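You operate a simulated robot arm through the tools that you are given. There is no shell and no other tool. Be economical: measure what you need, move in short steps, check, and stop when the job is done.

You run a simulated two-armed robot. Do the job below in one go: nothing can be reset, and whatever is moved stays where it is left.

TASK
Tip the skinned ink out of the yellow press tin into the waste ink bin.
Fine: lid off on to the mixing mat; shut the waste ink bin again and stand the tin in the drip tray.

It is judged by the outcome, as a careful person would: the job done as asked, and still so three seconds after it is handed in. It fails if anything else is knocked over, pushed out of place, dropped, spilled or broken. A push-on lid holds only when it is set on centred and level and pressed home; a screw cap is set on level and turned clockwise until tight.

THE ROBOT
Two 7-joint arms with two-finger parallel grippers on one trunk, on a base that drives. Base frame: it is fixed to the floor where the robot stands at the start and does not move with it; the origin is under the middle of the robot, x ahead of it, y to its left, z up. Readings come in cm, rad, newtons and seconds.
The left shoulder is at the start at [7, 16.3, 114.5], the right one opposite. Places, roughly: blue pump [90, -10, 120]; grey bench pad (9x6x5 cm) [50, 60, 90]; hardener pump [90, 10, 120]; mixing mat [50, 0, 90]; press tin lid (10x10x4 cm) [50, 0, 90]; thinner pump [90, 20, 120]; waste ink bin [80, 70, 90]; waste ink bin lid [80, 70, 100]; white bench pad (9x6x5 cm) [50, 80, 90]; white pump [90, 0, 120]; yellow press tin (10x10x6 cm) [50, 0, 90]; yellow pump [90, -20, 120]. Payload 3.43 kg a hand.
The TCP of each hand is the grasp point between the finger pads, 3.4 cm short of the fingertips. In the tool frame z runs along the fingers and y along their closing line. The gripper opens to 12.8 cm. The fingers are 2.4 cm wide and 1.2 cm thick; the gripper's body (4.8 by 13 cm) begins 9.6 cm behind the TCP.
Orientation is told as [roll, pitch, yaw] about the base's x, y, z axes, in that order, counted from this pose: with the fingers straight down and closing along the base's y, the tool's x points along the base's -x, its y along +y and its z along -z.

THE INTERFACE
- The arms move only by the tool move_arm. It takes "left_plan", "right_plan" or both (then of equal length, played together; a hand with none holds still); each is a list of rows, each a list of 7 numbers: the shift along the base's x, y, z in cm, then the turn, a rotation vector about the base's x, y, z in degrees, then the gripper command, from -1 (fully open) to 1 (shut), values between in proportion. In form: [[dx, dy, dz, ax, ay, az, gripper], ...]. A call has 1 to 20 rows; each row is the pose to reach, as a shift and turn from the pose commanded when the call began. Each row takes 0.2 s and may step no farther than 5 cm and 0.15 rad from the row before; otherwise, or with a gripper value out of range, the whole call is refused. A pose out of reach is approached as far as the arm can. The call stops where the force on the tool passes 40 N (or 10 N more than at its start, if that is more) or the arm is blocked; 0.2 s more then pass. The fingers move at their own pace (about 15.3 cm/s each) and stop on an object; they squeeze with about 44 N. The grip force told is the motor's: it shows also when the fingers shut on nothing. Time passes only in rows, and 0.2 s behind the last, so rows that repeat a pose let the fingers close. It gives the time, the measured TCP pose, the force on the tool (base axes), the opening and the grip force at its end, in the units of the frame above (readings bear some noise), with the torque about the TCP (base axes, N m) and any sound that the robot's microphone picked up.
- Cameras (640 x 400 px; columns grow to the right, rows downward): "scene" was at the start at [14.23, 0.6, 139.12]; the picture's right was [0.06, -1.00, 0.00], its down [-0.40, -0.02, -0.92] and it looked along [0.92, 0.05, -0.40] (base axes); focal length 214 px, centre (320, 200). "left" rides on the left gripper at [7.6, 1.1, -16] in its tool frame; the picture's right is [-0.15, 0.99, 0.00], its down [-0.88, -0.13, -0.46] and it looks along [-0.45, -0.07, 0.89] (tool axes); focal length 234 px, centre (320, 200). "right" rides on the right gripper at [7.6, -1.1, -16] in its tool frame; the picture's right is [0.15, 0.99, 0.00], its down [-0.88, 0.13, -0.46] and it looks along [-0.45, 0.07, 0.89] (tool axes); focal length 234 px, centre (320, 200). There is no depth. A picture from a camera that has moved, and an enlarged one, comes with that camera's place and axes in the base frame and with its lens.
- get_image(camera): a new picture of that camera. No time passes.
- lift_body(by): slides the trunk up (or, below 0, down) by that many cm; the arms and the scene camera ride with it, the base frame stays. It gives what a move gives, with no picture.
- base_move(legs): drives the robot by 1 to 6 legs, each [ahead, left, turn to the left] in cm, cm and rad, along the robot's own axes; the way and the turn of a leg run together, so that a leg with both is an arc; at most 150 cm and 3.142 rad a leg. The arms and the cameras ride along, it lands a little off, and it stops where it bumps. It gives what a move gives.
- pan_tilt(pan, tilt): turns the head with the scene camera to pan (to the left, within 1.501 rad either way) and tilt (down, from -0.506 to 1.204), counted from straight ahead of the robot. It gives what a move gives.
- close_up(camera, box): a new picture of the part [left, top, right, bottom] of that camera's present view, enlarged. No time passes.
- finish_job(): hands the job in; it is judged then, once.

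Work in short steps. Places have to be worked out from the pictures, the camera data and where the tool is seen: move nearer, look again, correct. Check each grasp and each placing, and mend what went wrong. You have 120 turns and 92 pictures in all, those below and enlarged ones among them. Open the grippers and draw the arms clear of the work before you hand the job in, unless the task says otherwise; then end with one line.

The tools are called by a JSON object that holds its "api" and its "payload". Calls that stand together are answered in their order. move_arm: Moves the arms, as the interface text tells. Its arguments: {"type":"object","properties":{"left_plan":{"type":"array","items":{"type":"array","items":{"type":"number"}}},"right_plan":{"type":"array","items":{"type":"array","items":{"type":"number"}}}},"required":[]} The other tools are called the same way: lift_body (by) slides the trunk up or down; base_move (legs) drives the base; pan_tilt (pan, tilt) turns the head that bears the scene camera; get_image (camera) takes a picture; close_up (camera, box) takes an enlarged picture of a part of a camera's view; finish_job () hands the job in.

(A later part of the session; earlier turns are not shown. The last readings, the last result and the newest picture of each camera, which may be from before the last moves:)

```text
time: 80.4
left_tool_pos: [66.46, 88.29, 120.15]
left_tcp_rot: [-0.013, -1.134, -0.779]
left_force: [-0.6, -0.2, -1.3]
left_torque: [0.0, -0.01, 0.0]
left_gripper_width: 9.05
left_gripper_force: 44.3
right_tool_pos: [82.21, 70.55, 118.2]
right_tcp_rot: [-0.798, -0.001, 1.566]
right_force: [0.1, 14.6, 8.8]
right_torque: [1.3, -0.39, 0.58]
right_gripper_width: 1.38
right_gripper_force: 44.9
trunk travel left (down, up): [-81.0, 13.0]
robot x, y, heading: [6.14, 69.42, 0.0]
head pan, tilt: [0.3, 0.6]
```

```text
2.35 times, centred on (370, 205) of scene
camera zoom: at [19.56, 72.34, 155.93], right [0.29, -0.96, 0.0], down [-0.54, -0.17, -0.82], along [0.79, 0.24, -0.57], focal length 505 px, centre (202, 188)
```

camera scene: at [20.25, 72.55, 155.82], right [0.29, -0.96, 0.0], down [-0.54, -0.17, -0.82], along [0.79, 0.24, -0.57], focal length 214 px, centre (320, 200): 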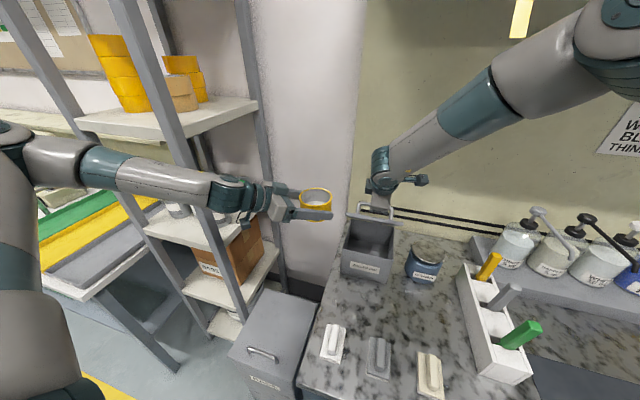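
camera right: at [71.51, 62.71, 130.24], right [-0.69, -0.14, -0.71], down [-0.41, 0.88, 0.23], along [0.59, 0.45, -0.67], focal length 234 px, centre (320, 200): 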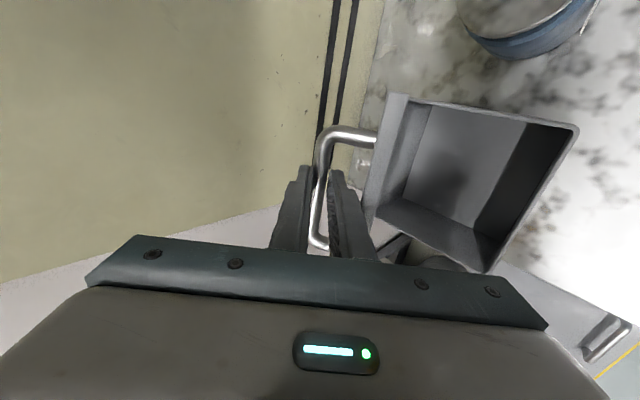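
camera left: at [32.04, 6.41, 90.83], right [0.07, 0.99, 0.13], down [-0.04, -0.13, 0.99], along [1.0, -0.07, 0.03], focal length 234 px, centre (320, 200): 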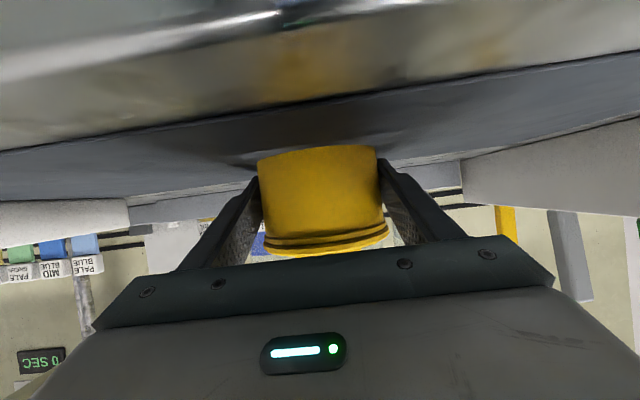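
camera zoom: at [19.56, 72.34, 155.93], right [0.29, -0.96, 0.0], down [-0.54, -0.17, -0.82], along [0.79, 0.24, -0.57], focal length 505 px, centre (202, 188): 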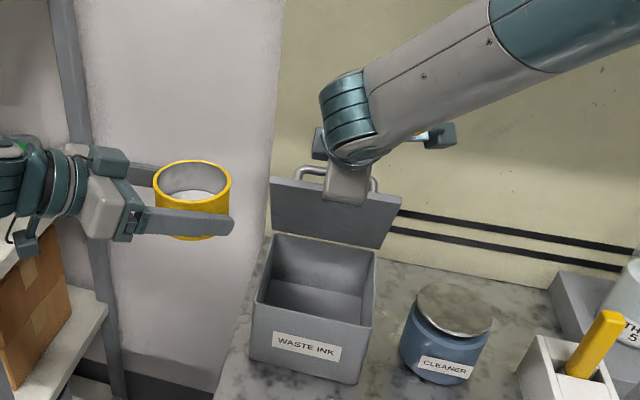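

The bin is wide open (interior ≈ x 71–85, y 64.5–78.5, rim z≈102) with the right hand holding the lid. Bring the left hand with the level tin lower and over the opening, below the right wrist.

{"api": "move_arm", "payload": {"left_plan": [[0, 0, -3, 0, 0, 0, 1], [0, -1, -6, 0, 0, 0, 1], [1, -3, -8, 0, 0, 0, 1], [3, -6, -9, 0, 0, 0, 1], [5, -9, -9, 0, 0, 0, 1], [7, -12, -9, 0, 0, 0, 1], [8.7, -15, -9, 0, 0, 0, 1], [8.7, -15.5, -9, 0, 0, 0, 1], [8.7, -15.5, -9, 0, 0, 0, 1]]}}

{"api": "close_up", "payload": {"camera": "scene", "box": [270, 120, 450, 290]}}

{"api": "get_image", "payload": {"camera": "right"}}

```text
time: 82.4
left_tool_pos: [73.64, 76.25, 113.44]
left_tcp_rot: [-0.023, -1.127, -0.777]
left_force: [-30.0, 6.2, -19.7]
left_torque: [0.01, 0.08, 0.06]
left_gripper_width: 9.05
left_gripper_force: 44.4
left hand out of reach, approached as far as the arm can: row 6, 7, 8, 9
right_tool_pos: [82.31, 70.34, 118.1]
right_tcp_rot: [-0.802, -0.002, 1.565]
right_force: [31.6, 7.4, 23.3]
right_torque: [0.12, -0.88, -0.42]
right_gripper_width: 1.36
right_gripper_force: 45.1
trunk travel left (down, up): [-81.0, 13.0]
robot x, y, heading: [6.42, 69.4, -0.006]
head pan, tilt: [0.3, 0.6]
```

```text
2.35 times, centred on (360, 205) of scene
camera zoom: at [19.62, 72.38, 155.88], right [0.29, -0.96, 0.0], down [-0.54, -0.17, -0.82], along [0.79, 0.24, -0.57], focal length 505 px, centre (226, 188)
```

zoom: 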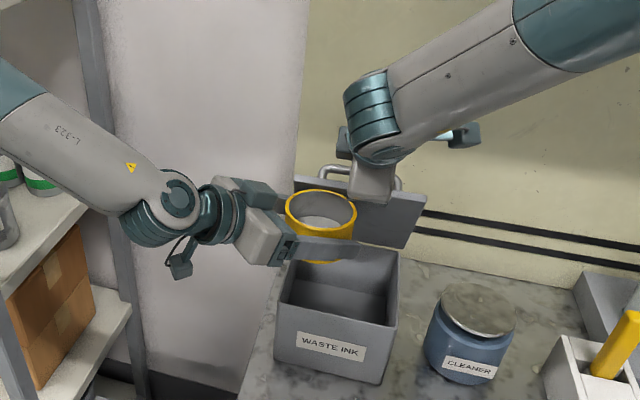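

```text
33 pictures are left
camera right: at [71.67, 62.74, 130.23], right [-0.69, -0.14, -0.71], down [-0.41, 0.88, 0.22], along [0.6, 0.45, -0.67], focal length 234 px, centre (320, 200)
```

right: 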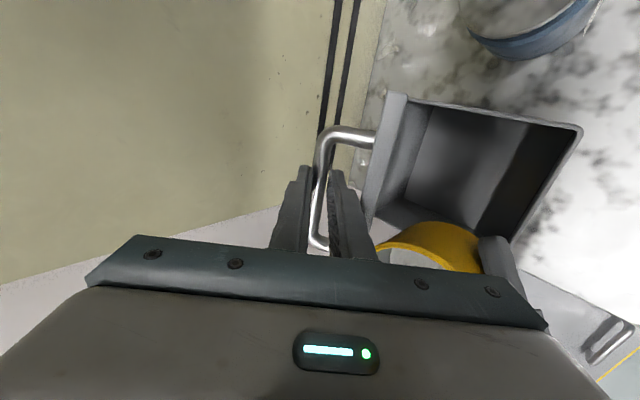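

The tin rim touched the lid's underside (equal and opposite forces), so the lid isn't open quite enough. Back the tin off first.

{"api": "move_arm", "payload": {"left_plan": [[-2, 1.5, 0, 0, 0, 0, 1], [-4, 4, 0, 0, 0, 0, 1], [-7, 7, 0, 0, 0, 0, 1], [-9, 10, 0, 0, 0, 0, 1], [-9, 10, 0, 0, 0, 0, 1]]}}

{"api": "base_move", "payload": {"legs": [[2.5, 0, 0]]}}

```text
time: 83.6
left_tool_pos: [64.43, 86.14, 113.9]
left_tcp_rot: [-0.007, -1.134, -0.79]
left_force: [0.2, -0.2, -2.1]
left_torque: [0.01, 0.02, 0.02]
left_gripper_width: 9.07
left_gripper_force: 43.5
right_tool_pos: [81.93, 70.22, 117.99]
right_tcp_rot: [-0.794, -0.002, 1.567]
right_force: [-7.1, 7.2, 13.4]
right_torque: [0.12, -0.01, -0.68]
right_gripper_width: 1.35
right_gripper_force: 45.0
trunk travel left (down, up): [-81.0, 13.0]
robot x, y, heading: [6.11, 69.19, -0.005]
head pan, tilt: [0.3, 0.6]
```

```text
time: 84.5
left_tool_pos: [66.17, 86.11, 113.95]
left_tcp_rot: [-0.002, -1.134, -0.791]
left_force: [-0.1, -0.1, -0.9]
left_torque: [0.01, -0.01, 0.0]
left_gripper_width: 9.05
left_gripper_force: 44.1
right_tool_pos: [83.32, 70.29, 118.39]
right_tcp_rot: [-0.793, -0.006, 1.568]
right_force: [-16.7, -3.5, 14.3]
right_torque: [-0.65, 2.13, -0.67]
right_gripper_width: 1.37
right_gripper_force: 45.2
trunk travel left (down, up): [-81.0, 13.0]
robot x, y, heading: [8.11, 68.96, -0.003]
head pan, tilt: [0.3, 0.6]
stopped in leg 1: the force on the tool passed its limit (the readings are from after the stop); the commanded pose is now the measured one
```

The torque shows the fingers levering on the lid edge; pitch the hand down ~8° about the bar to comply.

{"api": "move_arm", "payload": {"right_plan": [[0.05, 0, 0.0, 0, 3, 0, 1], [0.15, 0, 0.1, 0, 6, 0, 1], [0.25, 0, 0.1, 0, 9, 0, 1], [0.25, 0, 0.1, 0, 9, 0, 1]]}}

{"api": "get_image", "payload": {"camera": "right"}}

```text
time: 85.5
left_tool_pos: [66.12, 86.33, 113.89]
left_tcp_rot: [-0.006, -1.136, -0.787]
left_force: [0.6, -0.8, -0.9]
left_torque: [0.02, 0.02, -0.02]
left_gripper_width: 9.04
left_gripper_force: 43.9
right_tool_pos: [82.79, 70.29, 118.33]
right_tcp_rot: [-0.69, -0.007, 1.571]
right_force: [-5.7, 7.3, 29.0]
right_torque: [0.28, -0.49, -0.51]
right_gripper_width: 1.37
right_gripper_force: 44.7
right hand out of reach, approached as far as the arm can: row 2, 3, 4
trunk travel left (down, up): [-81.0, 13.0]
robot x, y, heading: [7.61, 69.44, -0.004]
head pan, tilt: [0.3, 0.6]
```

```text
32 pictures are left
camera right: at [73.5, 62.56, 131.34], right [-0.76, -0.14, -0.63], down [-0.39, 0.88, 0.27], along [0.51, 0.46, -0.73], focal length 234 px, centre (320, 200)
```

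right: 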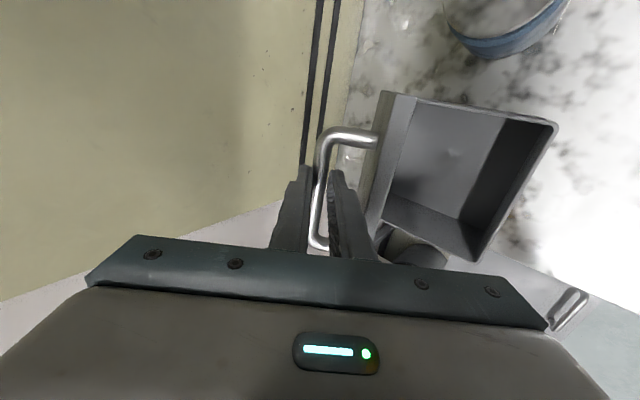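

The lid is ~64° open, enough if the tin is kept low. Relieve the right-hand load, raising 0.6 cm.

{"api": "move_arm", "payload": {"right_plan": [[0, 0, 0.4, 0, -2, 0, 1], [0.2, 0, 0.6, 0, -4, 0, 1], [0.2, 0, 0.6, 0, -4, 0, 1]]}}

{"api": "move_arm", "payload": {"left_plan": [[0, 0, -3, 0, 0, 0, 1], [0, 0, -4.4, 0, 0, 0, 1], [2, -3, -4.6, 0, 0, 0, 1], [4, -6, -4.8, 0, 0, 0, 1], [6.5, -9, -5, 0, 0, 0, 1], [9, -11.5, -5, 0, 0, 0, 1], [9, -11.5, -5, 0, 0, 0, 1]]}}

{"api": "get_image", "payload": {"camera": "scene"}}

```text
time: 86.3
left_tool_pos: [66.33, 86.38, 113.56]
left_tcp_rot: [-0.013, -1.134, -0.779]
left_force: [0.0, 0.3, -2.1]
left_torque: [0.02, 0.02, -0.03]
left_gripper_width: 9.04
left_gripper_force: 43.9
right_tool_pos: [83.3, 70.42, 118.15]
right_tcp_rot: [-0.752, -0.003, 1.572]
right_force: [-4.1, 14.1, -3.7]
right_torque: [0.62, 0.42, -0.37]
right_gripper_width: 1.36
right_gripper_force: 44.9
trunk travel left (down, up): [-81.0, 13.0]
robot x, y, heading: [8.31, 69.51, -0.007]
head pan, tilt: [0.3, 0.6]
```

```text
time: 87.9
left_tool_pos: [74.49, 77.62, 111.62]
left_tcp_rot: [-0.017, -1.133, -0.778]
left_force: [0.5, -0.4, -1.8]
left_torque: [-0.02, 0.0, -0.02]
left_gripper_width: 9.06
left_gripper_force: 44.0
left hand out of reach, approached as far as the arm can: row 5, 6, 7
right_tool_pos: [83.55, 70.32, 118.34]
right_tcp_rot: [-0.752, -0.005, 1.568]
right_force: [1.0, 17.3, -13.8]
right_torque: [1.13, 0.27, 0.21]
right_gripper_width: 1.35
right_gripper_force: 44.8
trunk travel left (down, up): [-81.0, 13.0]
robot x, y, heading: [7.94, 69.38, -0.0]
head pan, tilt: [0.3, 0.6]
```

```text
31 pictures are left
camera scene: at [21.82, 72.41, 155.85], right [0.29, -0.96, 0.0], down [-0.54, -0.17, -0.82], along [0.79, 0.24, -0.57], focal length 214 px, centre (320, 200)
```

scene: 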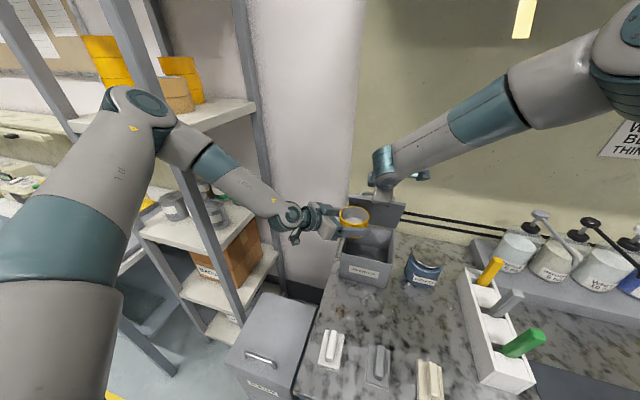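

The left arm stops short at yaw −45°. Retreat slightly and yaw it further inward (−65°), then try toward [74, 72.5, 109.5] again.

{"api": "move_arm", "payload": {"left_plan": [[-2, 2, 0, 0, 0, -5, 1], [-3, 2, -0.5, 0, 0, -12, 1], [-3, 1, -1, 0, 0, -20, 1], [-2, -1, -1.5, 0, 0, -20, 1], [-1, -3, -2, 0, 0, -20, 1], [-0.5, -5, -2, 0, 0, -20, 1], [-0.5, -5, -2, 0, 0, -20, 1]]}}

{"api": "close_up", "payload": {"camera": "scene", "box": [270, 150, 430, 290]}}

```text
time: 89.5
left_tool_pos: [71.22, 74.7, 111.84]
left_tcp_rot: [-0.006, -1.134, -1.132]
left_force: [-1.1, 1.0, -1.4]
left_torque: [0.01, 0.04, 0.02]
left_gripper_width: 9.06
left_gripper_force: 43.2
left hand out of reach, approached as far as the arm can: row 3, 4, 5, 6, 7
right_tool_pos: [83.45, 70.34, 118.35]
right_tcp_rot: [-0.753, -0.003, 1.569]
right_force: [1.5, 16.6, -14.1]
right_torque: [1.01, 0.2, 0.14]
right_gripper_width: 1.36
right_gripper_force: 44.6
trunk travel left (down, up): [-81.0, 13.0]
robot x, y, heading: [8.01, 69.35, -0.007]
head pan, tilt: [0.3, 0.6]
```

```text
2.86 times, centred on (350, 220) of scene
camera zoom: at [21.83, 72.4, 155.86], right [0.29, -0.96, 0.0], down [-0.54, -0.17, -0.82], along [0.79, 0.24, -0.57], focal length 613 px, centre (234, 143)
```

zoom: 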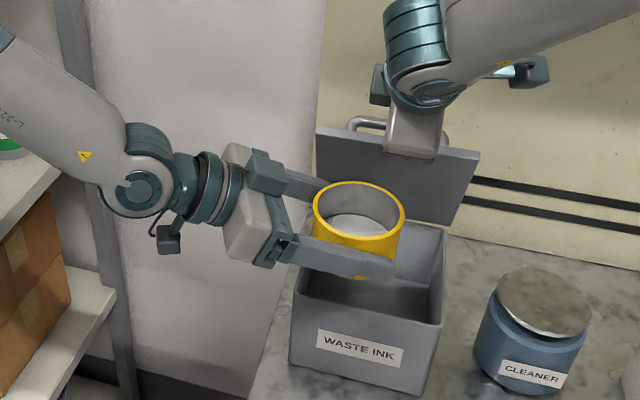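

Tin is at [71.2, 74.7, 111.8], over the front of the bin; I need it ~3 cm further in. Test whether a small roll (still no spill, and above the bin) frees the wrist.

{"api": "move_arm", "payload": {"left_plan": [[0, 0, 0, -3.1, 6.6, 3.4, 1], [0.5, 0, 0, -6.1, 13.1, 6.7, 1], [1, 0, 0, -9.2, 19.7, 10, 1], [2, 0, 0, -9.2, 19.7, 10, 1], [3, 0, 0, -9.2, 19.7, 10, 1], [3, 0, 0, -9.2, 19.7, 10, 1]]}}

```text
time: 90.9
left_tool_pos: [70.23, 73.19, 115.02]
left_tcp_rot: [-0.691, -0.973, -0.332]
left_force: [-0.4, -0.2, -1.6]
left_torque: [0.01, -0.03, 0.0]
left_gripper_width: 9.02
left_gripper_force: 44.0
left hand out of reach, approached as far as the arm can: row 1, 2, 3, 4, 5, 6
right_tool_pos: [83.65, 70.29, 118.46]
right_tcp_rot: [-0.753, -0.005, 1.569]
right_force: [1.7, 17.0, -13.5]
right_torque: [0.79, 0.2, -0.05]
right_gripper_width: 1.38
right_gripper_force: 45.4
trunk travel left (down, up): [-81.0, 13.0]
robot x, y, heading: [7.82, 69.85, -0.004]
head pan, tilt: [0.3, 0.6]
```

Negative roll is worse. Undo it and return to yaw −45°, then test positive roll instead.

{"api": "move_arm", "payload": {"left_plan": [[0, 0.5, -1, 3.1, -6.6, -3.4, 1], [0, 1, -2, 6.1, -13.1, -6.7, 1], [0, 1.5, -3, 9.2, -19.7, -10, 1], [0, 1.5, -3, 9.2, -19.7, -10, 1]]}}

{"api": "move_arm", "payload": {"left_plan": [[0, 1, 0, 0, 0, 8, 1], [0, 1.5, 0, 0, 0, 16, 1], [0, 1.5, 0, 0, 0, 20, 1], [0, 1.5, 0, 0, 0, 20, 1]]}}

{"api": "move_arm", "payload": {"left_plan": [[0, 0, 0, 5.1, -5.1, -3.4, 1], [1, 0, 0, 10.2, -10.2, -6.7, 1], [2, -1, 0, 15.4, -15.4, -10.1, 1], [4, -2, -0.5, 15.4, -15.4, -10.1, 1], [5, -3, -1, 15.4, -15.4, -10.1, 1], [5, -3, -1, 15.4, -15.4, -10.1, 1]]}}

```text
time: 91.9
left_tool_pos: [70.14, 74.89, 111.99]
left_tcp_rot: [-0.013, -1.134, -1.13]
left_force: [0.1, -0.1, -1.9]
left_torque: [0.02, -0.01, 0.0]
left_gripper_width: 9.07
left_gripper_force: 44.5
left hand out of reach, approached as far as the arm can: row 1, 2
right_tool_pos: [83.7, 70.38, 118.27]
right_tcp_rot: [-0.751, -0.004, 1.571]
right_force: [1.2, 15.6, -13.7]
right_torque: [0.73, 0.21, -0.09]
right_gripper_width: 1.36
right_gripper_force: 45.3
trunk travel left (down, up): [-81.0, 13.0]
robot x, y, heading: [7.89, 69.24, 0.001]
head pan, tilt: [0.3, 0.6]
```

```text
time: 92.9
left_tool_pos: [70.26, 76.46, 111.85]
left_tcp_rot: [-0.015, -1.132, -0.779]
left_force: [1.0, -0.5, -1.4]
left_torque: [0.04, 0.0, 0.0]
left_gripper_width: 9.02
left_gripper_force: 44.3
right_tool_pos: [83.6, 70.33, 118.32]
right_tcp_rot: [-0.752, -0.003, 1.569]
right_force: [1.2, 16.4, -13.0]
right_torque: [0.62, 0.17, -0.22]
right_gripper_width: 1.35
right_gripper_force: 45.2
trunk travel left (down, up): [-81.0, 13.0]
robot x, y, heading: [7.85, 69.66, -0.008]
head pan, tilt: [0.3, 0.6]
```

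```text
time: 94.3
left_tool_pos: [74.09, 75.88, 113.24]
left_tcp_rot: [0.701, -0.975, -1.59]
left_force: [-7.6, 2.3, -0.5]
left_torque: [-0.06, -0.14, 0.15]
left_gripper_width: 9.05
left_gripper_force: 43.8
left hand out of reach, approached as far as the arm can: row 3, 4, 5, 6
right_tool_pos: [83.67, 70.25, 118.17]
right_tcp_rot: [-0.753, -0.003, 1.569]
right_force: [6.7, 15.2, -14.9]
right_torque: [0.92, 0.19, 0.11]
right_gripper_width: 1.37
right_gripper_force: 45.1
trunk travel left (down, up): [-81.0, 13.0]
robot x, y, heading: [8.09, 69.36, -0.003]
head pan, tilt: [0.3, 0.6]
```

Left reach is the constraint while the right arm holds the lid. Back the tin off, and test safely whether the lid stays up by itself by opening the right fingers just a little (still caging the bar).

{"api": "move_arm", "payload": {"left_plan": [[-2, 2, 0, -4, 4, 2.6, 1], [-4, 4, 0, -9, 9, 5.9, 1], [-6, 7, 0, -15.4, 15.4, 10.1, 1], [-8, 10, 0, -15.4, 15.4, 10.1, 1]]}}

{"api": "move_arm", "payload": {"right_plan": [[0, 0, 0, 0, 0, 0, 0.7], [0, 0, 0, 0, 0, 0, 0.6], [0, 0, 0, 0, 0, 0, 0.6], [0, 0, 0, 0, 0, 0, 0.6]]}}

{"api": "get_image", "payload": {"camera": "right"}}

```text
refused: row 3 steps farther than a row can; nothing moved
```

```text
time: 95.3
left_tool_pos: [73.72, 75.53, 113.34]
left_tcp_rot: [0.702, -0.973, -1.592]
left_force: [-8.3, 2.3, -7.3]
left_torque: [-0.04, 0.24, 0.2]
left_gripper_width: 9.04
left_gripper_force: 44.2
right_tool_pos: [83.4, 69.83, 118.52]
right_tcp_rot: [-0.756, -0.005, 1.565]
right_force: [6.1, -5.6, 7.3]
right_torque: [-0.12, 0.22, 0.3]
right_gripper_width: 2.0
right_gripper_force: 0.1
trunk travel left (down, up): [-81.0, 13.0]
robot x, y, heading: [8.27, 69.36, -0.005]
head pan, tilt: [0.3, 0.6]
```

```text
29 pictures are left
camera right: at [73.29, 62.13, 131.02], right [-0.72, -0.14, -0.68], down [-0.4, 0.88, 0.25], along [0.56, 0.45, -0.69], focal length 234 px, centre (320, 200)
```

right: 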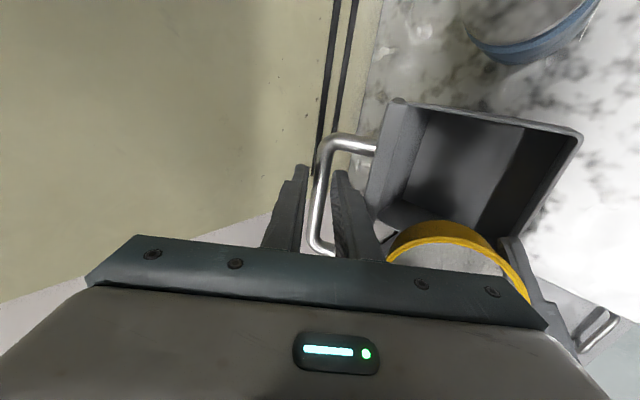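

The left call was refused; resend with smaller steps, then look where the bar settles.

{"api": "move_arm", "payload": {"left_plan": [[-2, 2, 0, -4, 4, 2.6, 1], [-4, 4, 0, -8, 8, 5.2, 1], [-6, 6, 0, -12, 12, 7.8, 1], [-8, 9, 0, -15.4, 15.4, 10.1, 1], [-8, 11, 0, -15.4, 15.4, 10.1, 1]]}}

{"api": "get_image", "payload": {"camera": "right"}}

```text
time: 96.5
left_tool_pos: [66.12, 86.76, 113.11]
left_tcp_rot: [-0.01, -1.134, -0.782]
left_force: [0.2, 0.4, -1.3]
left_torque: [0.0, 0.01, 0.02]
left_gripper_width: 9.06
left_gripper_force: 43.7
right_tool_pos: [83.47, 70.1, 118.41]
right_tcp_rot: [-0.754, -0.006, 1.567]
right_force: [-0.4, 0.8, 0.8]
right_torque: [-0.01, 0.0, -0.02]
right_gripper_width: 2.55
right_gripper_force: 0.1
trunk travel left (down, up): [-81.0, 13.0]
robot x, y, heading: [8.14, 69.45, -0.007]
head pan, tilt: [0.3, 0.6]
```

```text
28 pictures are left
camera right: at [73.26, 62.36, 130.96], right [-0.72, -0.14, -0.68], down [-0.4, 0.88, 0.25], along [0.56, 0.45, -0.69], focal length 234 px, centre (320, 200)
```

right: 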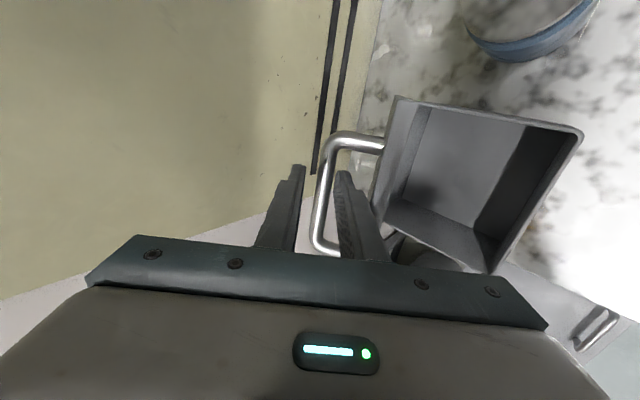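

The right hand carries no load, so the lid may stay by itself. Open the fingers a bit more and see if the bar moves.

{"api": "move_arm", "payload": {"right_plan": [[0, 0, 0, 0, 0, 0, 0.4], [0, 0, 0, 0, 0, 0, 0.35], [0, 0, 0, 0, 0, 0, 0.35], [0, 0, 0, 0, 0, 0, 0.35], [0, 0, 0, 0, 0, 0, 0.35]]}}

{"api": "get_image", "payload": {"camera": "right"}}

```text
time: 97.7
left_tool_pos: [66.23, 86.51, 113.23]
left_tcp_rot: [-0.012, -1.133, -0.784]
left_force: [-0.8, 0.4, -2.2]
left_torque: [0.0, 0.04, 0.02]
left_gripper_width: 9.06
left_gripper_force: 44.0
right_tool_pos: [83.41, 70.07, 118.48]
right_tcp_rot: [-0.755, -0.006, 1.568]
right_force: [0.4, -0.1, 0.8]
right_torque: [-0.02, 0.04, -0.01]
right_gripper_width: 4.17
right_gripper_force: 0.0
trunk travel left (down, up): [-81.0, 13.0]
robot x, y, heading: [7.85, 69.19, -0.006]
head pan, tilt: [0.3, 0.6]
```

```text
27 pictures are left
camera right: at [73.32, 62.27, 130.93], right [-0.72, -0.14, -0.68], down [-0.4, 0.88, 0.25], along [0.56, 0.45, -0.69], focal length 234 px, centre (320, 200)
```

right: 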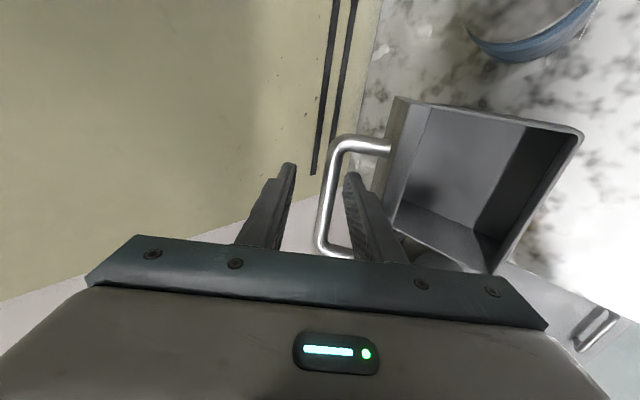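

The bar moved slightly; wait a second with no change to see whether it's creeping down.

{"api": "move_arm", "payload": {"right_plan": [[0, 0, 0, 0, 0, 0, 0.35], [0, 0, 0, 0, 0, 0, 0.35], [0, 0, 0, 0, 0, 0, 0.35], [0, 0, 0, 0, 0, 0, 0.35], [0, 0, 0, 0, 0, 0, 0.35], [0, 0, 0, 0, 0, 0, 0.35], [0, 0, 0, 0, 0, 0, 0.35], [0, 0, 0, 0, 0, 0, 0.35]]}}

{"api": "get_image", "payload": {"camera": "right"}}

```text
time: 99.5
left_tool_pos: [66.21, 86.64, 113.26]
left_tcp_rot: [-0.011, -1.134, -0.784]
left_force: [-0.2, -1.3, -1.1]
left_torque: [0.05, -0.01, 0.0]
left_gripper_width: 9.04
left_gripper_force: 43.8
right_tool_pos: [83.43, 69.97, 118.51]
right_tcp_rot: [-0.753, -0.005, 1.567]
right_force: [0.4, -0.2, 0.2]
right_torque: [0.03, -0.04, -0.01]
right_gripper_width: 4.17
right_gripper_force: 0.1
trunk travel left (down, up): [-81.0, 13.0]
robot x, y, heading: [8.15, 69.43, -0.003]
head pan, tilt: [0.3, 0.6]
```

```text
26 pictures are left
camera right: at [73.32, 62.26, 130.93], right [-0.72, -0.14, -0.68], down [-0.4, 0.88, 0.25], along [0.56, 0.45, -0.69], focal length 234 px, centre (320, 200)
```

right: 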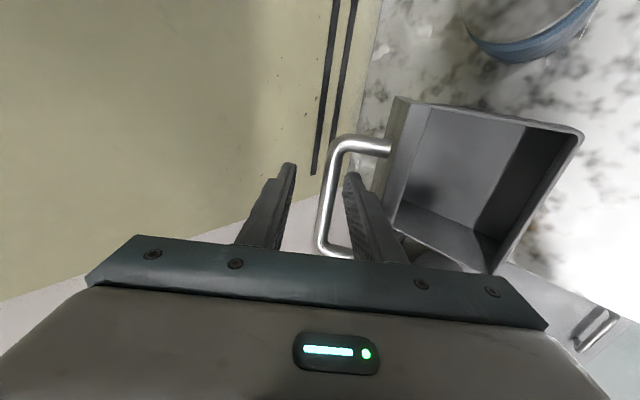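

No creep and no load. Withdraw the right fingers out of the handle along their axis and watch the lid.

{"api": "move_arm", "payload": {"right_plan": [[-0.7, 0, 0.7, 0, 0, 0, 0.35], [-1.4, 0, 1.5, 0, 0, 0, 0.35], [-2.1, 0, 2.2, 0, 0, 0, 0.35], [-2.8, 0, 3, 0, 0, 0, 0.35], [-4.1, 0, 4.4, 0, 0, 0, 0.35], [-5.5, 0, 5.9, 0, 0, 0, 0.35], [-5.5, 0, 5.9, 0, 0, 0, 0.35]]}}

{"api": "get_image", "payload": {"camera": "right"}}

```text
time: 101.1
left_tool_pos: [66.26, 86.61, 113.2]
left_tcp_rot: [-0.01, -1.132, -0.784]
left_force: [0.5, 0.2, -0.9]
left_torque: [0.03, -0.01, -0.02]
left_gripper_width: 9.06
left_gripper_force: 44.5
right_tool_pos: [77.91, 69.87, 124.37]
right_tcp_rot: [-0.754, -0.005, 1.567]
right_force: [0.1, 0.0, 0.1]
right_torque: [0.04, 0.02, -0.01]
right_gripper_width: 4.16
right_gripper_force: 0.1
trunk travel left (down, up): [-81.0, 13.0]
robot x, y, heading: [8.01, 69.53, -0.006]
head pan, tilt: [0.3, 0.6]
```

```text
25 pictures are left
camera right: at [67.83, 62.21, 136.87], right [-0.72, -0.14, -0.68], down [-0.4, 0.88, 0.25], along [0.56, 0.45, -0.69], focal length 234 px, centre (320, 200)
```

right: 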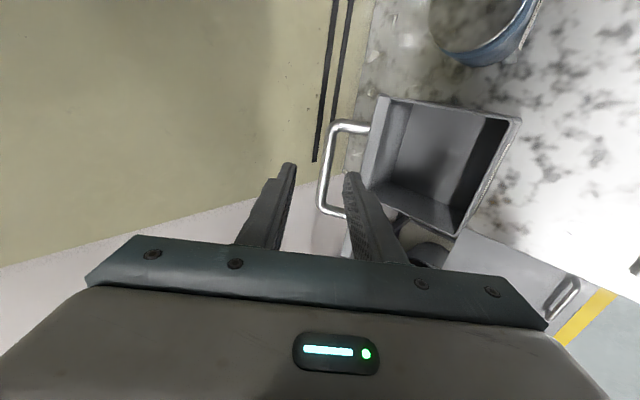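

The lid stays where it is left (friction hinge). Now I'll push it further open from inside with the closed right fingertips.

{"api": "move_arm", "payload": {"right_plan": [[-4, 0, 1, 0, 0, 0, 0.7], [-8, 0, 1, 0, 0, 0, 1], [-9.5, 0, -3, 0, 0, 0, 1], [-9.5, 0, -7, 0, 0, 0, 1], [-9, 0, -10, 0, 0, 0, 1], [-6, 0, -10, 0, 0, 0, 1], [-3, 0, -10, 0, 0, 0, 1], [0, 0, -10, 0, 0, 0, 1], [1.5, 0, -10, 0, 0, 0, 1], [3, 0, -10, 0, 0, 0, 1], [4.5, 0, -10, 0, 0, 0, 1]]}}

{"api": "get_image", "payload": {"camera": "scene"}}

```text
time: 103.5
left_tool_pos: [66.12, 86.62, 113.3]
left_tcp_rot: [-0.01, -1.132, -0.786]
left_force: [0.9, 0.4, -1.2]
left_torque: [0.02, 0.01, 0.0]
left_gripper_width: 9.08
left_gripper_force: 43.7
right_tool_pos: [82.48, 69.91, 114.25]
right_tcp_rot: [-0.754, -0.005, 1.566]
right_force: [-2.8, -0.3, 1.6]
right_torque: [0.04, -0.03, 0.02]
right_gripper_width: 0.0
right_gripper_force: 33.1
trunk travel left (down, up): [-81.0, 13.0]
robot x, y, heading: [8.27, 69.47, -0.004]
head pan, tilt: [0.3, 0.6]
```

```text
24 pictures are left
camera scene: at [21.52, 72.05, 155.89], right [0.29, -0.96, 0.0], down [-0.54, -0.17, -0.83], along [0.79, 0.24, -0.56], focal length 214 px, centre (320, 200)
```

scene: 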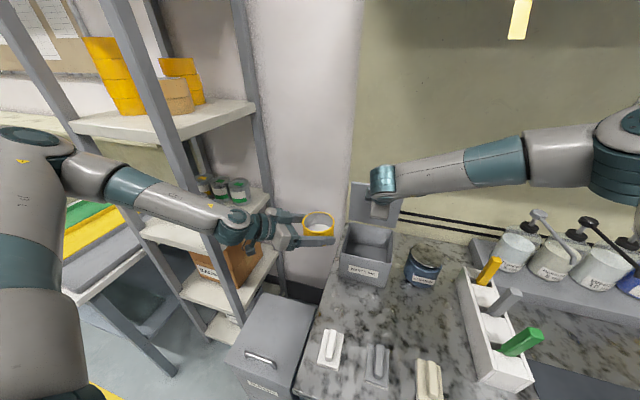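

It yields with ~3 N. Push another 3 cm, then retract the right hand well clear to the right.

{"api": "move_arm", "payload": {"right_plan": [[1.2, 0, 0, 0, 0, 0, 1], [2.4, 0, 0, 0, 0, 0, 1], [3, 0, 0, 0, 0, 0, 1], [3, 0, 0, 0, 0, 0, 1], [-1, 0, 0, 0, 0, 0, 1], [-5, 0, 1, 0, 0, 0, 1], [-9, 0, 2, 0, 0, 0, 1], [-13, 0, 4, 0, 0, 0, 1], [-16, -2, 7, 0, 0, 0, 1], [-18, -5, 10, 0, 0, 0, 1], [-19, -9, 12, 0, 0, 0, 1], [-20, -13, 13, 0, 0, 0, 1], [-20, -17, 14, 0, 0, 0, 1], [-20, -20, 14, 0, 0, 0, 1]]}}

{"api": "close_up", "payload": {"camera": "scene", "box": [290, 150, 450, 290]}}

```text
time: 106.5
left_tool_pos: [66.1, 86.6, 113.47]
left_tcp_rot: [-0.006, -1.133, -0.787]
left_force: [-0.5, 0.5, -1.3]
left_torque: [0.01, -0.02, 0.0]
left_gripper_width: 9.04
left_gripper_force: 43.8
right_tool_pos: [62.36, 50.2, 128.6]
right_tcp_rot: [-0.756, -0.005, 1.569]
right_force: [-0.2, 0.3, 0.7]
right_torque: [0.04, 0.0, 0.0]
right_gripper_width: 0.02
right_gripper_force: 33.2
trunk travel left (down, up): [-81.0, 13.0]
robot x, y, heading: [8.35, 69.62, -0.007]
head pan, tilt: [0.3, 0.6]
```

```text
2.86 times, centred on (370, 220) of scene
camera zoom: at [21.28, 72.02, 155.92], right [0.29, -0.96, 0.0], down [-0.54, -0.17, -0.83], along [0.79, 0.24, -0.56], focal length 613 px, centre (177, 143)
```

zoom: 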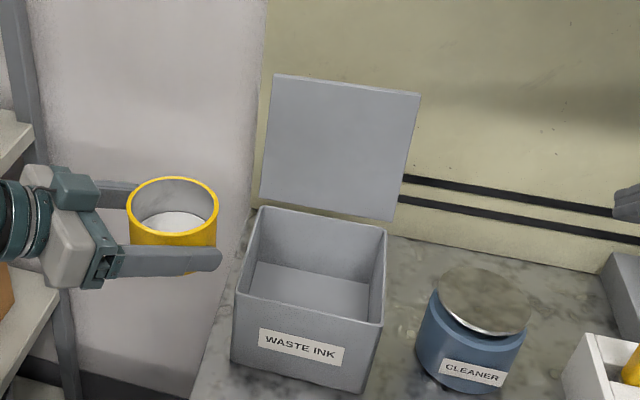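

The lid stands open near vertical on its own. Shift the base right so the bin is on the left arm's natural side, and turn the left hand straight ahead.

{"api": "base_move", "payload": {"legs": [[0, -16, 0]]}}

{"api": "move_arm", "payload": {"left_plan": [[-1, 0, 1, 0, 0, 8, 1], [-2, 0, 2, 0, 0, 16, 1], [-2, 0, 3, 0, 0, 24, 1], [-2, 0, 3, 0, 0, 32, 1], [-2, 0, 3, 0, 0, 40, 1], [-2, 0, 3, 0, 0, 45, 1], [-2, 0, 3, 0, 0, 45, 1]], "right_plan": [[-2, 0, 3, 0, 0, 0, 0.5], [-4, 0, 6, 0, 0, 0, 0], [-6, 0, 9, 0, 0, 0, 0], [-8, 0, 12, 0, 0, 0, 0], [-10, 0, 14, 0, 0, 0, 0], [-10, 0, 14, 0, 0, 0, 0], [-10, 0, 14, 0, 0, 0, 0]]}}

{"api": "lift_body", "payload": {"by": -6}}

```text
time: 107.9
left_tool_pos: [66.2, 70.6, 113.21]
left_tcp_rot: [-0.013, -1.132, -0.783]
left_force: [0.1, -0.1, -2.0]
left_torque: [-0.03, 0.02, -0.04]
left_gripper_width: 9.03
left_gripper_force: 43.7
right_tool_pos: [62.39, 34.18, 128.52]
right_tcp_rot: [-0.754, -0.004, 1.566]
right_force: [-1.0, 0.1, 0.5]
right_torque: [-0.01, 0.0, 0.0]
right_gripper_width: 0.01
right_gripper_force: 32.9
trunk travel left (down, up): [-81.0, 13.0]
robot x, y, heading: [7.98, 53.11, -0.005]
head pan, tilt: [0.3, 0.6]
```

```text
time: 109.5
left_tool_pos: [66.43, 70.91, 116.35]
left_tcp_rot: [-0.011, -1.132, 0.0]
left_force: [-0.7, -0.6, -1.2]
left_torque: [0.01, 0.03, 0.0]
left_gripper_width: 9.03
left_gripper_force: 44.1
left hand out of reach, approached as far as the arm can: row 3, 4, 5, 6, 7
right_tool_pos: [51.36, 36.04, 138.8]
right_tcp_rot: [-0.76, -0.007, 1.562]
right_force: [0.2, 0.6, 0.0]
right_torque: [0.02, -0.01, 0.0]
right_gripper_width: 6.38
right_gripper_force: 0.1
right hand out of reach, approached as far as the arm can: row 3, 4, 5, 6, 7
trunk travel left (down, up): [-81.0, 13.0]
robot x, y, heading: [8.0, 53.15, -0.01]
head pan, tilt: [0.3, 0.6]
```

```text
time: 110.5
left_tool_pos: [66.44, 70.97, 110.45]
left_tcp_rot: [-0.011, -1.13, 0.0]
left_force: [0.0, 0.1, -1.3]
left_torque: [0.01, 0.03, -0.01]
left_gripper_width: 9.06
left_gripper_force: 44.3
right_tool_pos: [51.47, 36.16, 132.89]
right_tcp_rot: [-0.758, -0.006, 1.561]
right_force: [-0.1, 0.7, -0.2]
right_torque: [-0.03, -0.02, -0.02]
right_gripper_width: 6.4
right_gripper_force: 0.0
trunk travel left (down, up): [-75.0, 19.0]
robot x, y, heading: [8.11, 53.14, 0.002]
head pan, tilt: [0.3, 0.6]
```

Now advance the level tin over the bin centre.

{"api": "move_arm", "payload": {"left_plan": [[3, 0, 0.5, 0, 0, 0, 1], [6, 0, 0.5, 0, 0, 0, 1], [9, 0, 0.5, 0, 0, 0, 1], [11, 0.3, 0.5, 0, 0, 0, 1], [11, 0.3, 0.5, 0, 0, 0, 1]]}}

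{"api": "close_up", "payload": {"camera": "scene", "box": [300, 120, 460, 260]}}

```text
time: 111.7
left_tool_pos: [77.35, 71.19, 110.73]
left_tcp_rot: [-0.011, -1.129, -0.002]
left_force: [-0.1, 0.1, -0.7]
left_torque: [0.03, 0.02, 0.01]
left_gripper_width: 9.07
left_gripper_force: 44.4
right_tool_pos: [51.54, 36.09, 132.84]
right_tcp_rot: [-0.759, -0.006, 1.562]
right_force: [0.3, 0.7, -0.5]
right_torque: [0.03, 0.0, 0.01]
right_gripper_width: 6.39
right_gripper_force: 0.0
trunk travel left (down, up): [-75.0, 19.0]
robot x, y, heading: [7.73, 53.06, -0.005]
head pan, tilt: [0.3, 0.6]
```

```text
2.86 times, centred on (380, 190) of scene
camera zoom: at [21.46, 55.83, 149.89], right [0.29, -0.96, 0.0], down [-0.54, -0.16, -0.82], along [0.79, 0.24, -0.57], focal length 613 px, centre (149, 229)
```

zoom: 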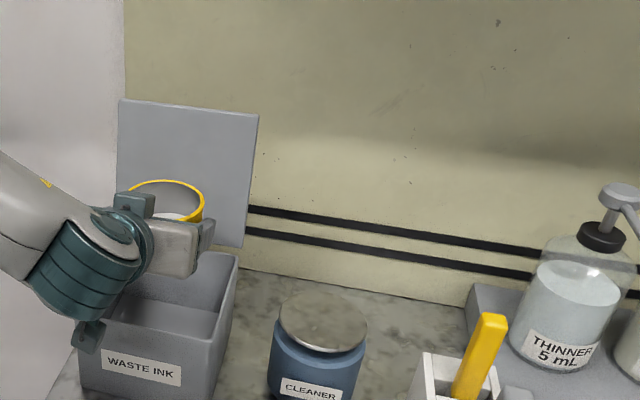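

Tin is centred over the opening. Roll it toward −y slowly to 110° first.

{"api": "move_arm", "payload": {"left_plan": [[0, 0.5, 0, 7.2, 0, -3.4, 1], [0, 1, 0, 14.5, 0, -6.8, 1], [0, 1, 0, 21.7, 0, -10.2, 1], [0, 1, 0, 29, 0, -13.5, 1], [0, 1, 0, 36.2, 0, -16.9, 1], [0, 1, 0, 41.7, 0, -19.5, 1], [0, 1, 0, 47.1, 0, -22, 1], [0, 1, 0, 52.5, 0, -24.5, 1], [0, 1, 0, 58, 0, -27.1, 1], [0, 1, 0, 63.4, 0, -29.6, 1], [0, 1, 0, 68.9, 0, -32.1, 1], [0, 1, 0, 74.3, 0, -34.7, 1], [0, 1, 0, 79.7, 0, -37.2, 1], [0, 1, 0, 85.2, 0, -39.8, 1], [0, 1, 0, 90.6, 0, -42.3, 1], [0, 1, 0, 95.1, 0, -44.4, 1], [0, 1, 0, 99.7, 0, -46.5, 1], [0, 1, 0, 99.7, 0, -46.5, 1]]}}

{"api": "close_up", "payload": {"camera": "scene", "box": [300, 120, 460, 260]}}

```text
time: 115.5
left_tool_pos: [77.48, 72.21, 110.78]
left_tcp_rot: [1.097, 0.318, -1.721]
left_force: [0.3, -0.4, -1.2]
left_torque: [0.02, 0.02, 0.02]
left_gripper_width: 9.04
left_gripper_force: 44.3
right_tool_pos: [51.43, 36.0, 132.85]
right_tcp_rot: [-0.759, -0.008, 1.561]
right_force: [0.3, 0.1, -0.3]
right_torque: [-0.01, 0.01, 0.0]
right_gripper_width: 6.4
right_gripper_force: 0.1
trunk travel left (down, up): [-75.0, 19.0]
robot x, y, heading: [7.83, 53.45, -0.004]
head pan, tilt: [0.3, 0.6]
```

```text
2.86 times, centred on (380, 190) of scene
camera zoom: at [21.49, 55.82, 149.89], right [0.29, -0.96, 0.0], down [-0.54, -0.16, -0.82], along [0.79, 0.24, -0.57], focal length 613 px, centre (149, 229)
```

zoom: 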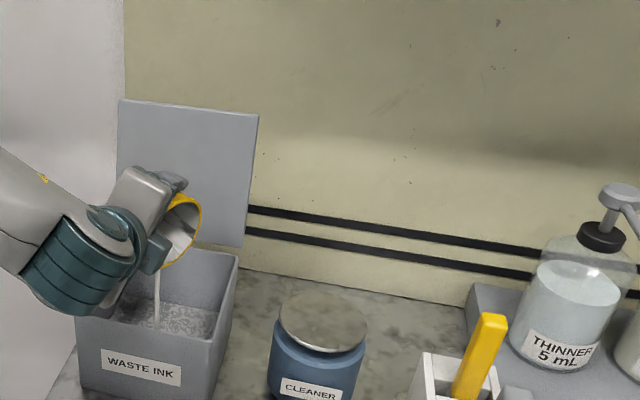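

Ink streams into the bin. Continue the roll to ~170° and hold while it drains.

{"api": "move_arm", "payload": {"left_plan": [[0, 0, 0, 6.8, 0, -3.2, 1], [0, 0, 0, 13.6, 0, -6.4, 1], [0, 0, 0, 20.4, 0, -9.5, 1], [0, 0, 0, 27.2, 0, -12.7, 1], [0, 0, 0, 34, 0, -15.9, 1], [0, 0, 0, 40.8, 0, -19, 1], [0, 0, 0, 47.6, 0, -22.2, 1], [0, 0, 0, 54.4, 0, -25.4, 1], [0, 0, 0, 54.4, 0, -25.4, 1], [0, 0, 0, 54.4, 0, -25.4, 1], [0, 0, 0, 54.4, 0, -25.4, 1], [0, 0, 0, 54.4, 0, -25.4, 1], [0, 0, 0, 54.4, 0, -25.4, 1], [0, 0, 0, 54.4, 0, -25.4, 1]]}}

{"api": "close_up", "payload": {"camera": "scene", "box": [300, 120, 460, 260]}}

```text
time: 118.5
left_tool_pos: [77.51, 72.12, 110.79]
left_tcp_rot: [0.344, 1.108, -2.747]
left_force: [-0.2, -1.3, -0.6]
left_torque: [0.0, -0.02, 0.02]
left_gripper_width: 9.01
left_gripper_force: 43.9
right_tool_pos: [51.44, 36.11, 132.8]
right_tcp_rot: [-0.758, -0.008, 1.562]
right_force: [0.1, 0.2, 0.3]
right_torque: [-0.01, -0.01, -0.03]
right_gripper_width: 6.41
right_gripper_force: 0.1
trunk travel left (down, up): [-75.0, 19.0]
robot x, y, heading: [7.89, 53.4, -0.005]
head pan, tilt: [0.3, 0.6]
```

```text
2.86 times, centred on (380, 190) of scene
camera zoom: at [21.49, 55.82, 149.89], right [0.29, -0.96, 0.0], down [-0.54, -0.16, -0.82], along [0.79, 0.24, -0.57], focal length 613 px, centre (149, 229)
```

zoom: 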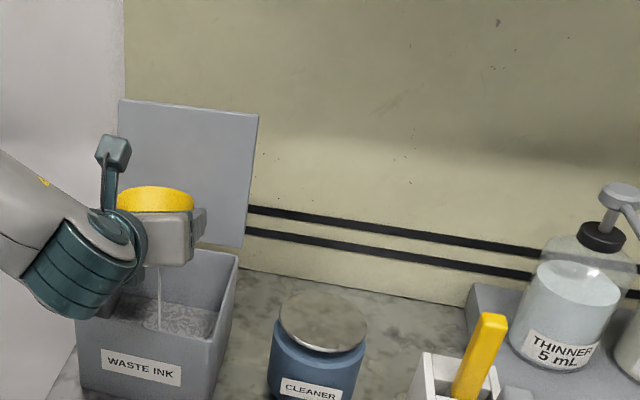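

Still dribbling; pitch the hand up 16° for a fuller inversion and wait.

{"api": "move_arm", "payload": {"left_plan": [[0, 0, 0, 0, -5, 0, 1], [0, 0, 0, 0, -10, 0, 1], [0, 0, 0, 0, -16, 0, 1], [0, 0, 0, 0, -16, 0, 1], [0, 0, 0, 0, -16, 0, 1], [0, 0, 0, 0, -16, 0, 1], [0, 0, 0, 0, -16, 0, 1], [0, 0, 0, 0, -16, 0, 1], [0, 0, 0, 0, -16, 0, 1], [0, 0, 0, 0, -16, 0, 1], [0, 0, 0, 0, -16, 0, 1], [0, 0, 0, 0, -16, 0, 1], [0, 0, 0, 0, -16, 0, 1], [0, 0, 0, 0, -16, 0, 1]]}}

{"api": "close_up", "payload": {"camera": "scene", "box": [300, 120, 460, 260]}}

```text
time: 121.5
left_tool_pos: [77.11, 74.21, 112.87]
left_tcp_rot: [0.821, 1.339, -2.293]
left_force: [-1.2, -0.9, -1.2]
left_torque: [0.0, 0.0, -0.02]
left_gripper_width: 9.0
left_gripper_force: 44.3
left hand out of reach, approached as far as the arm can: row 2, 3, 4, 5, 6, 7, 8, 9, 10, 11, 12, 13, 14
right_tool_pos: [51.42, 36.03, 132.81]
right_tcp_rot: [-0.759, -0.008, 1.563]
right_force: [0.4, -0.8, 0.4]
right_torque: [0.01, -0.03, 0.02]
right_gripper_width: 6.38
right_gripper_force: 0.0
trunk travel left (down, up): [-75.0, 19.0]
robot x, y, heading: [8.3, 52.76, -0.009]
head pan, tilt: [0.3, 0.6]
```

```text
2.86 times, centred on (380, 190) of scene
camera zoom: at [21.49, 55.83, 149.89], right [0.29, -0.96, 0.0], down [-0.54, -0.16, -0.82], along [0.79, 0.24, -0.57], focal length 613 px, centre (149, 229)
```

zoom: 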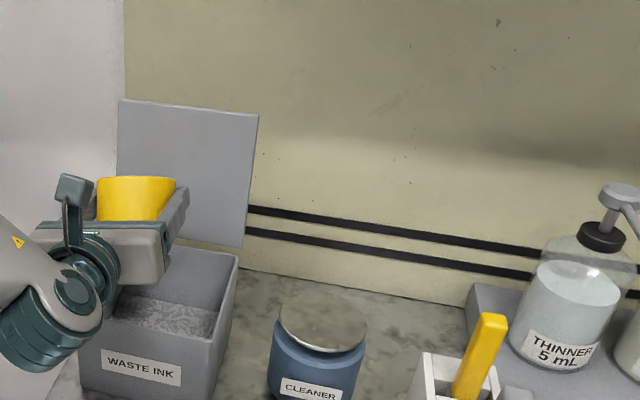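

The stream has stopped. Wait a little longer, then pitch back to reverse the motion.

{"api": "move_arm", "payload": {"left_plan": [[0, 0, 0, 0, 0, 0, 1], [0, 0, 0, 0, 0, 0, 1], [0, 0, 0, 0, 0, 0, 1], [0, 0, 0, 0, 0, 0, 1], [0, 0, 0, 0, 0, 0, 1], [0, 0, 0, 0, 0, 0, 1], [0, 0, 0, 0, 0, 0, 1], [0, 0, 0, 0, 0, 0, 1], [0, 0, 0, 0, 0, 0, 1], [0, -0.7, -0.5, 0, 5, 0, 1], [0, -1.4, -1, 0, 10, 0, 1], [0.3, -2, -1.8, 0, 16, 0, 1], [0.3, -2, -1.8, 0, 16, 0, 1]]}}

{"api": "close_up", "payload": {"camera": "scene", "box": [300, 150, 400, 260]}}

```text
time: 124.3
left_tool_pos: [77.46, 72.11, 110.91]
left_tcp_rot: [0.343, 1.106, -2.748]
left_force: [0.4, 0.5, -0.9]
left_torque: [0.01, 0.01, -0.03]
left_gripper_width: 9.0
left_gripper_force: 44.3
right_tool_pos: [51.48, 36.08, 132.91]
right_tcp_rot: [-0.759, -0.007, 1.563]
right_force: [0.2, 0.1, 0.0]
right_torque: [-0.02, -0.03, -0.01]
right_gripper_width: 6.41
right_gripper_force: 0.2
trunk travel left (down, up): [-75.0, 19.0]
robot x, y, heading: [8.28, 52.96, -0.0]
head pan, tilt: [0.3, 0.6]
```

```text
3.64 times, centred on (350, 205) of scene
camera zoom: at [21.48, 55.83, 149.89], right [0.29, -0.96, 0.0], down [-0.54, -0.16, -0.82], along [0.79, 0.24, -0.57], focal length 780 px, centre (211, 182)
```

zoom: 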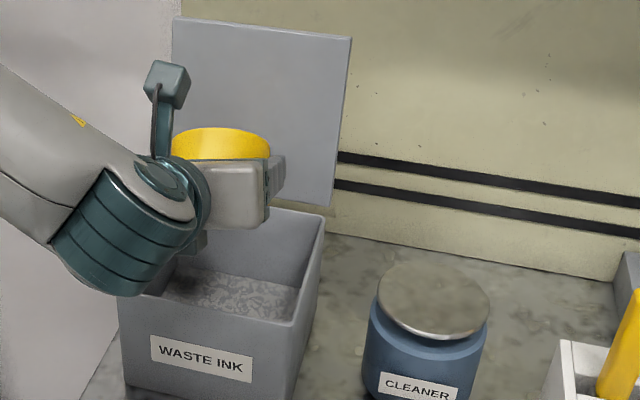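

Clean and empty. Roll the tin back upright over the bin.

{"api": "move_arm", "payload": {"left_plan": [[0, 0, 0, -7.7, 0, 3.6, 1], [0, 0, 0, -15.4, 0, 7.2, 1], [0, 0, 0, -23.1, 0, 10.8, 1], [0, 0, 0, -30.8, 0, 14.4, 1], [0, 0, 0, -38.5, 0, 18, 1], [0, 0, 0, -46.2, 0, 21.6, 1], [0, 0, 0, -53.9, 0, 25.2, 1], [0, 0, 0, -61.6, 0, 28.8, 1], [0, 0, 0, -69.3, 0, 32.4, 1], [0, 0, 0, -77, 0, 36, 1], [0, 0, 0, -84.7, 0, 39.6, 1], [0, 0, 0, -92.4, 0, 43.2, 1], [0, 0, 0, -100.1, 0, 46.8, 1], [0, 0, 0, -107.8, 0, 50.3, 1], [0, 0, 0, -115.5, 0, 53.9, 1], [0, 0, 0, -123.2, 0, 57.5, 1], [0, 0, 0, -130.9, 0, 61.1, 1], [0, 0, 0, -138.6, 0, 64.7, 1], [0, 0, 0, -146.3, 0, 68.3, 1], [0, 0, 0, -154, 0, 71.9, 1]]}}

{"api": "close_up", "payload": {"camera": "scene", "box": [300, 150, 400, 260]}}

```text
time: 128.5
left_tool_pos: [77.65, 72.14, 110.96]
left_tcp_rot: [-0.011, -1.128, 0.001]
left_force: [0.3, -0.2, -1.4]
left_torque: [0.0, 0.02, 0.01]
left_gripper_width: 9.02
left_gripper_force: 43.9
right_tool_pos: [51.46, 36.12, 132.78]
right_tcp_rot: [-0.759, -0.008, 1.562]
right_force: [-0.2, 0.4, -0.2]
right_torque: [-0.03, 0.01, 0.01]
right_gripper_width: 6.4
right_gripper_force: 0.0
trunk travel left (down, up): [-75.0, 19.0]
robot x, y, heading: [7.87, 53.38, -0.01]
head pan, tilt: [0.3, 0.6]
```

```text
3.64 times, centred on (350, 205) of scene
camera zoom: at [21.48, 55.83, 149.89], right [0.29, -0.96, 0.0], down [-0.54, -0.16, -0.82], along [0.79, 0.24, -0.57], focal length 780 px, centre (211, 182)
```

zoom: 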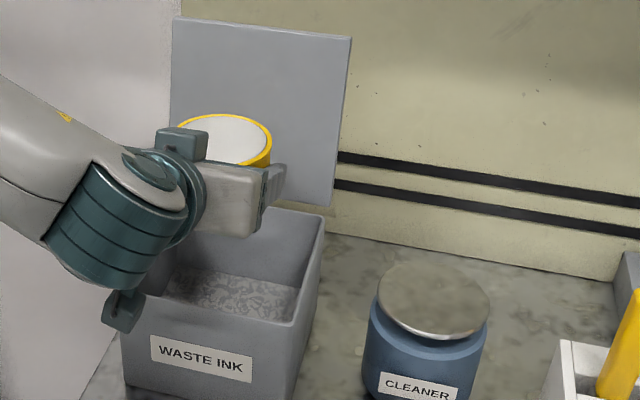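

There's a whitish surface near the tin's rim now; look closer before moving on.

{"api": "close_up", "payload": {"camera": "scene", "box": [318, 172, 382, 212]}}

```text
10.00 times, centred on (350, 192) of scene
camera zoom: at [21.48, 55.83, 149.89], right [0.29, -0.96, 0.0], down [-0.54, -0.16, -0.82], along [0.79, 0.24, -0.57], focal length 2145 px, centre (20, 280)
```

zoom: 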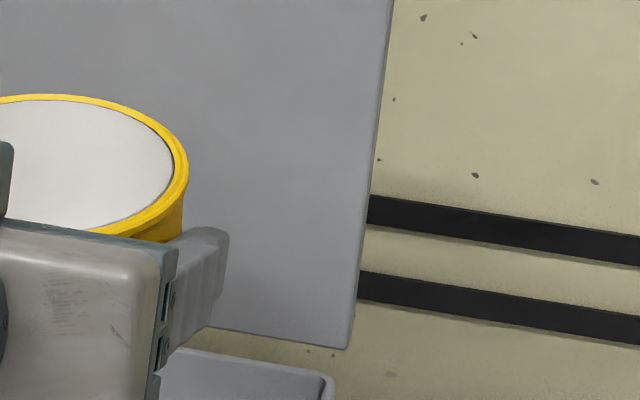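

A skin disc seems to have stuck at the mouth of the tin. I'll level the hand more so the next roll gives a full inversion, then shake it out over the bin.

{"api": "move_arm", "payload": {"left_plan": [[0, 0, 0.5, 0, -6, 0, 1], [0, 0, 1, 0, -12, 0, 1], [0, 0, 1, 0, -18, 0, 1], [0, 0, 1, 0, -18, 0, 1]]}}

```text
time: 129.5
left_tool_pos: [77.46, 73.79, 113.58]
left_tcp_rot: [0.002, -1.445, -0.015]
left_force: [0.8, 0.0, -1.3]
left_torque: [0.04, 0.04, 0.0]
left_gripper_width: 9.02
left_gripper_force: 44.2
left hand out of reach, approached as far as the arm can: row 2, 3, 4
right_tool_pos: [51.54, 35.96, 132.86]
right_tcp_rot: [-0.76, -0.009, 1.561]
right_force: [0.2, 0.4, -0.4]
right_torque: [-0.01, 0.0, -0.01]
right_gripper_width: 6.37
right_gripper_force: 0.0
trunk travel left (down, up): [-75.0, 19.0]
robot x, y, heading: [8.02, 53.54, -0.006]
head pan, tilt: [0.3, 0.6]
```

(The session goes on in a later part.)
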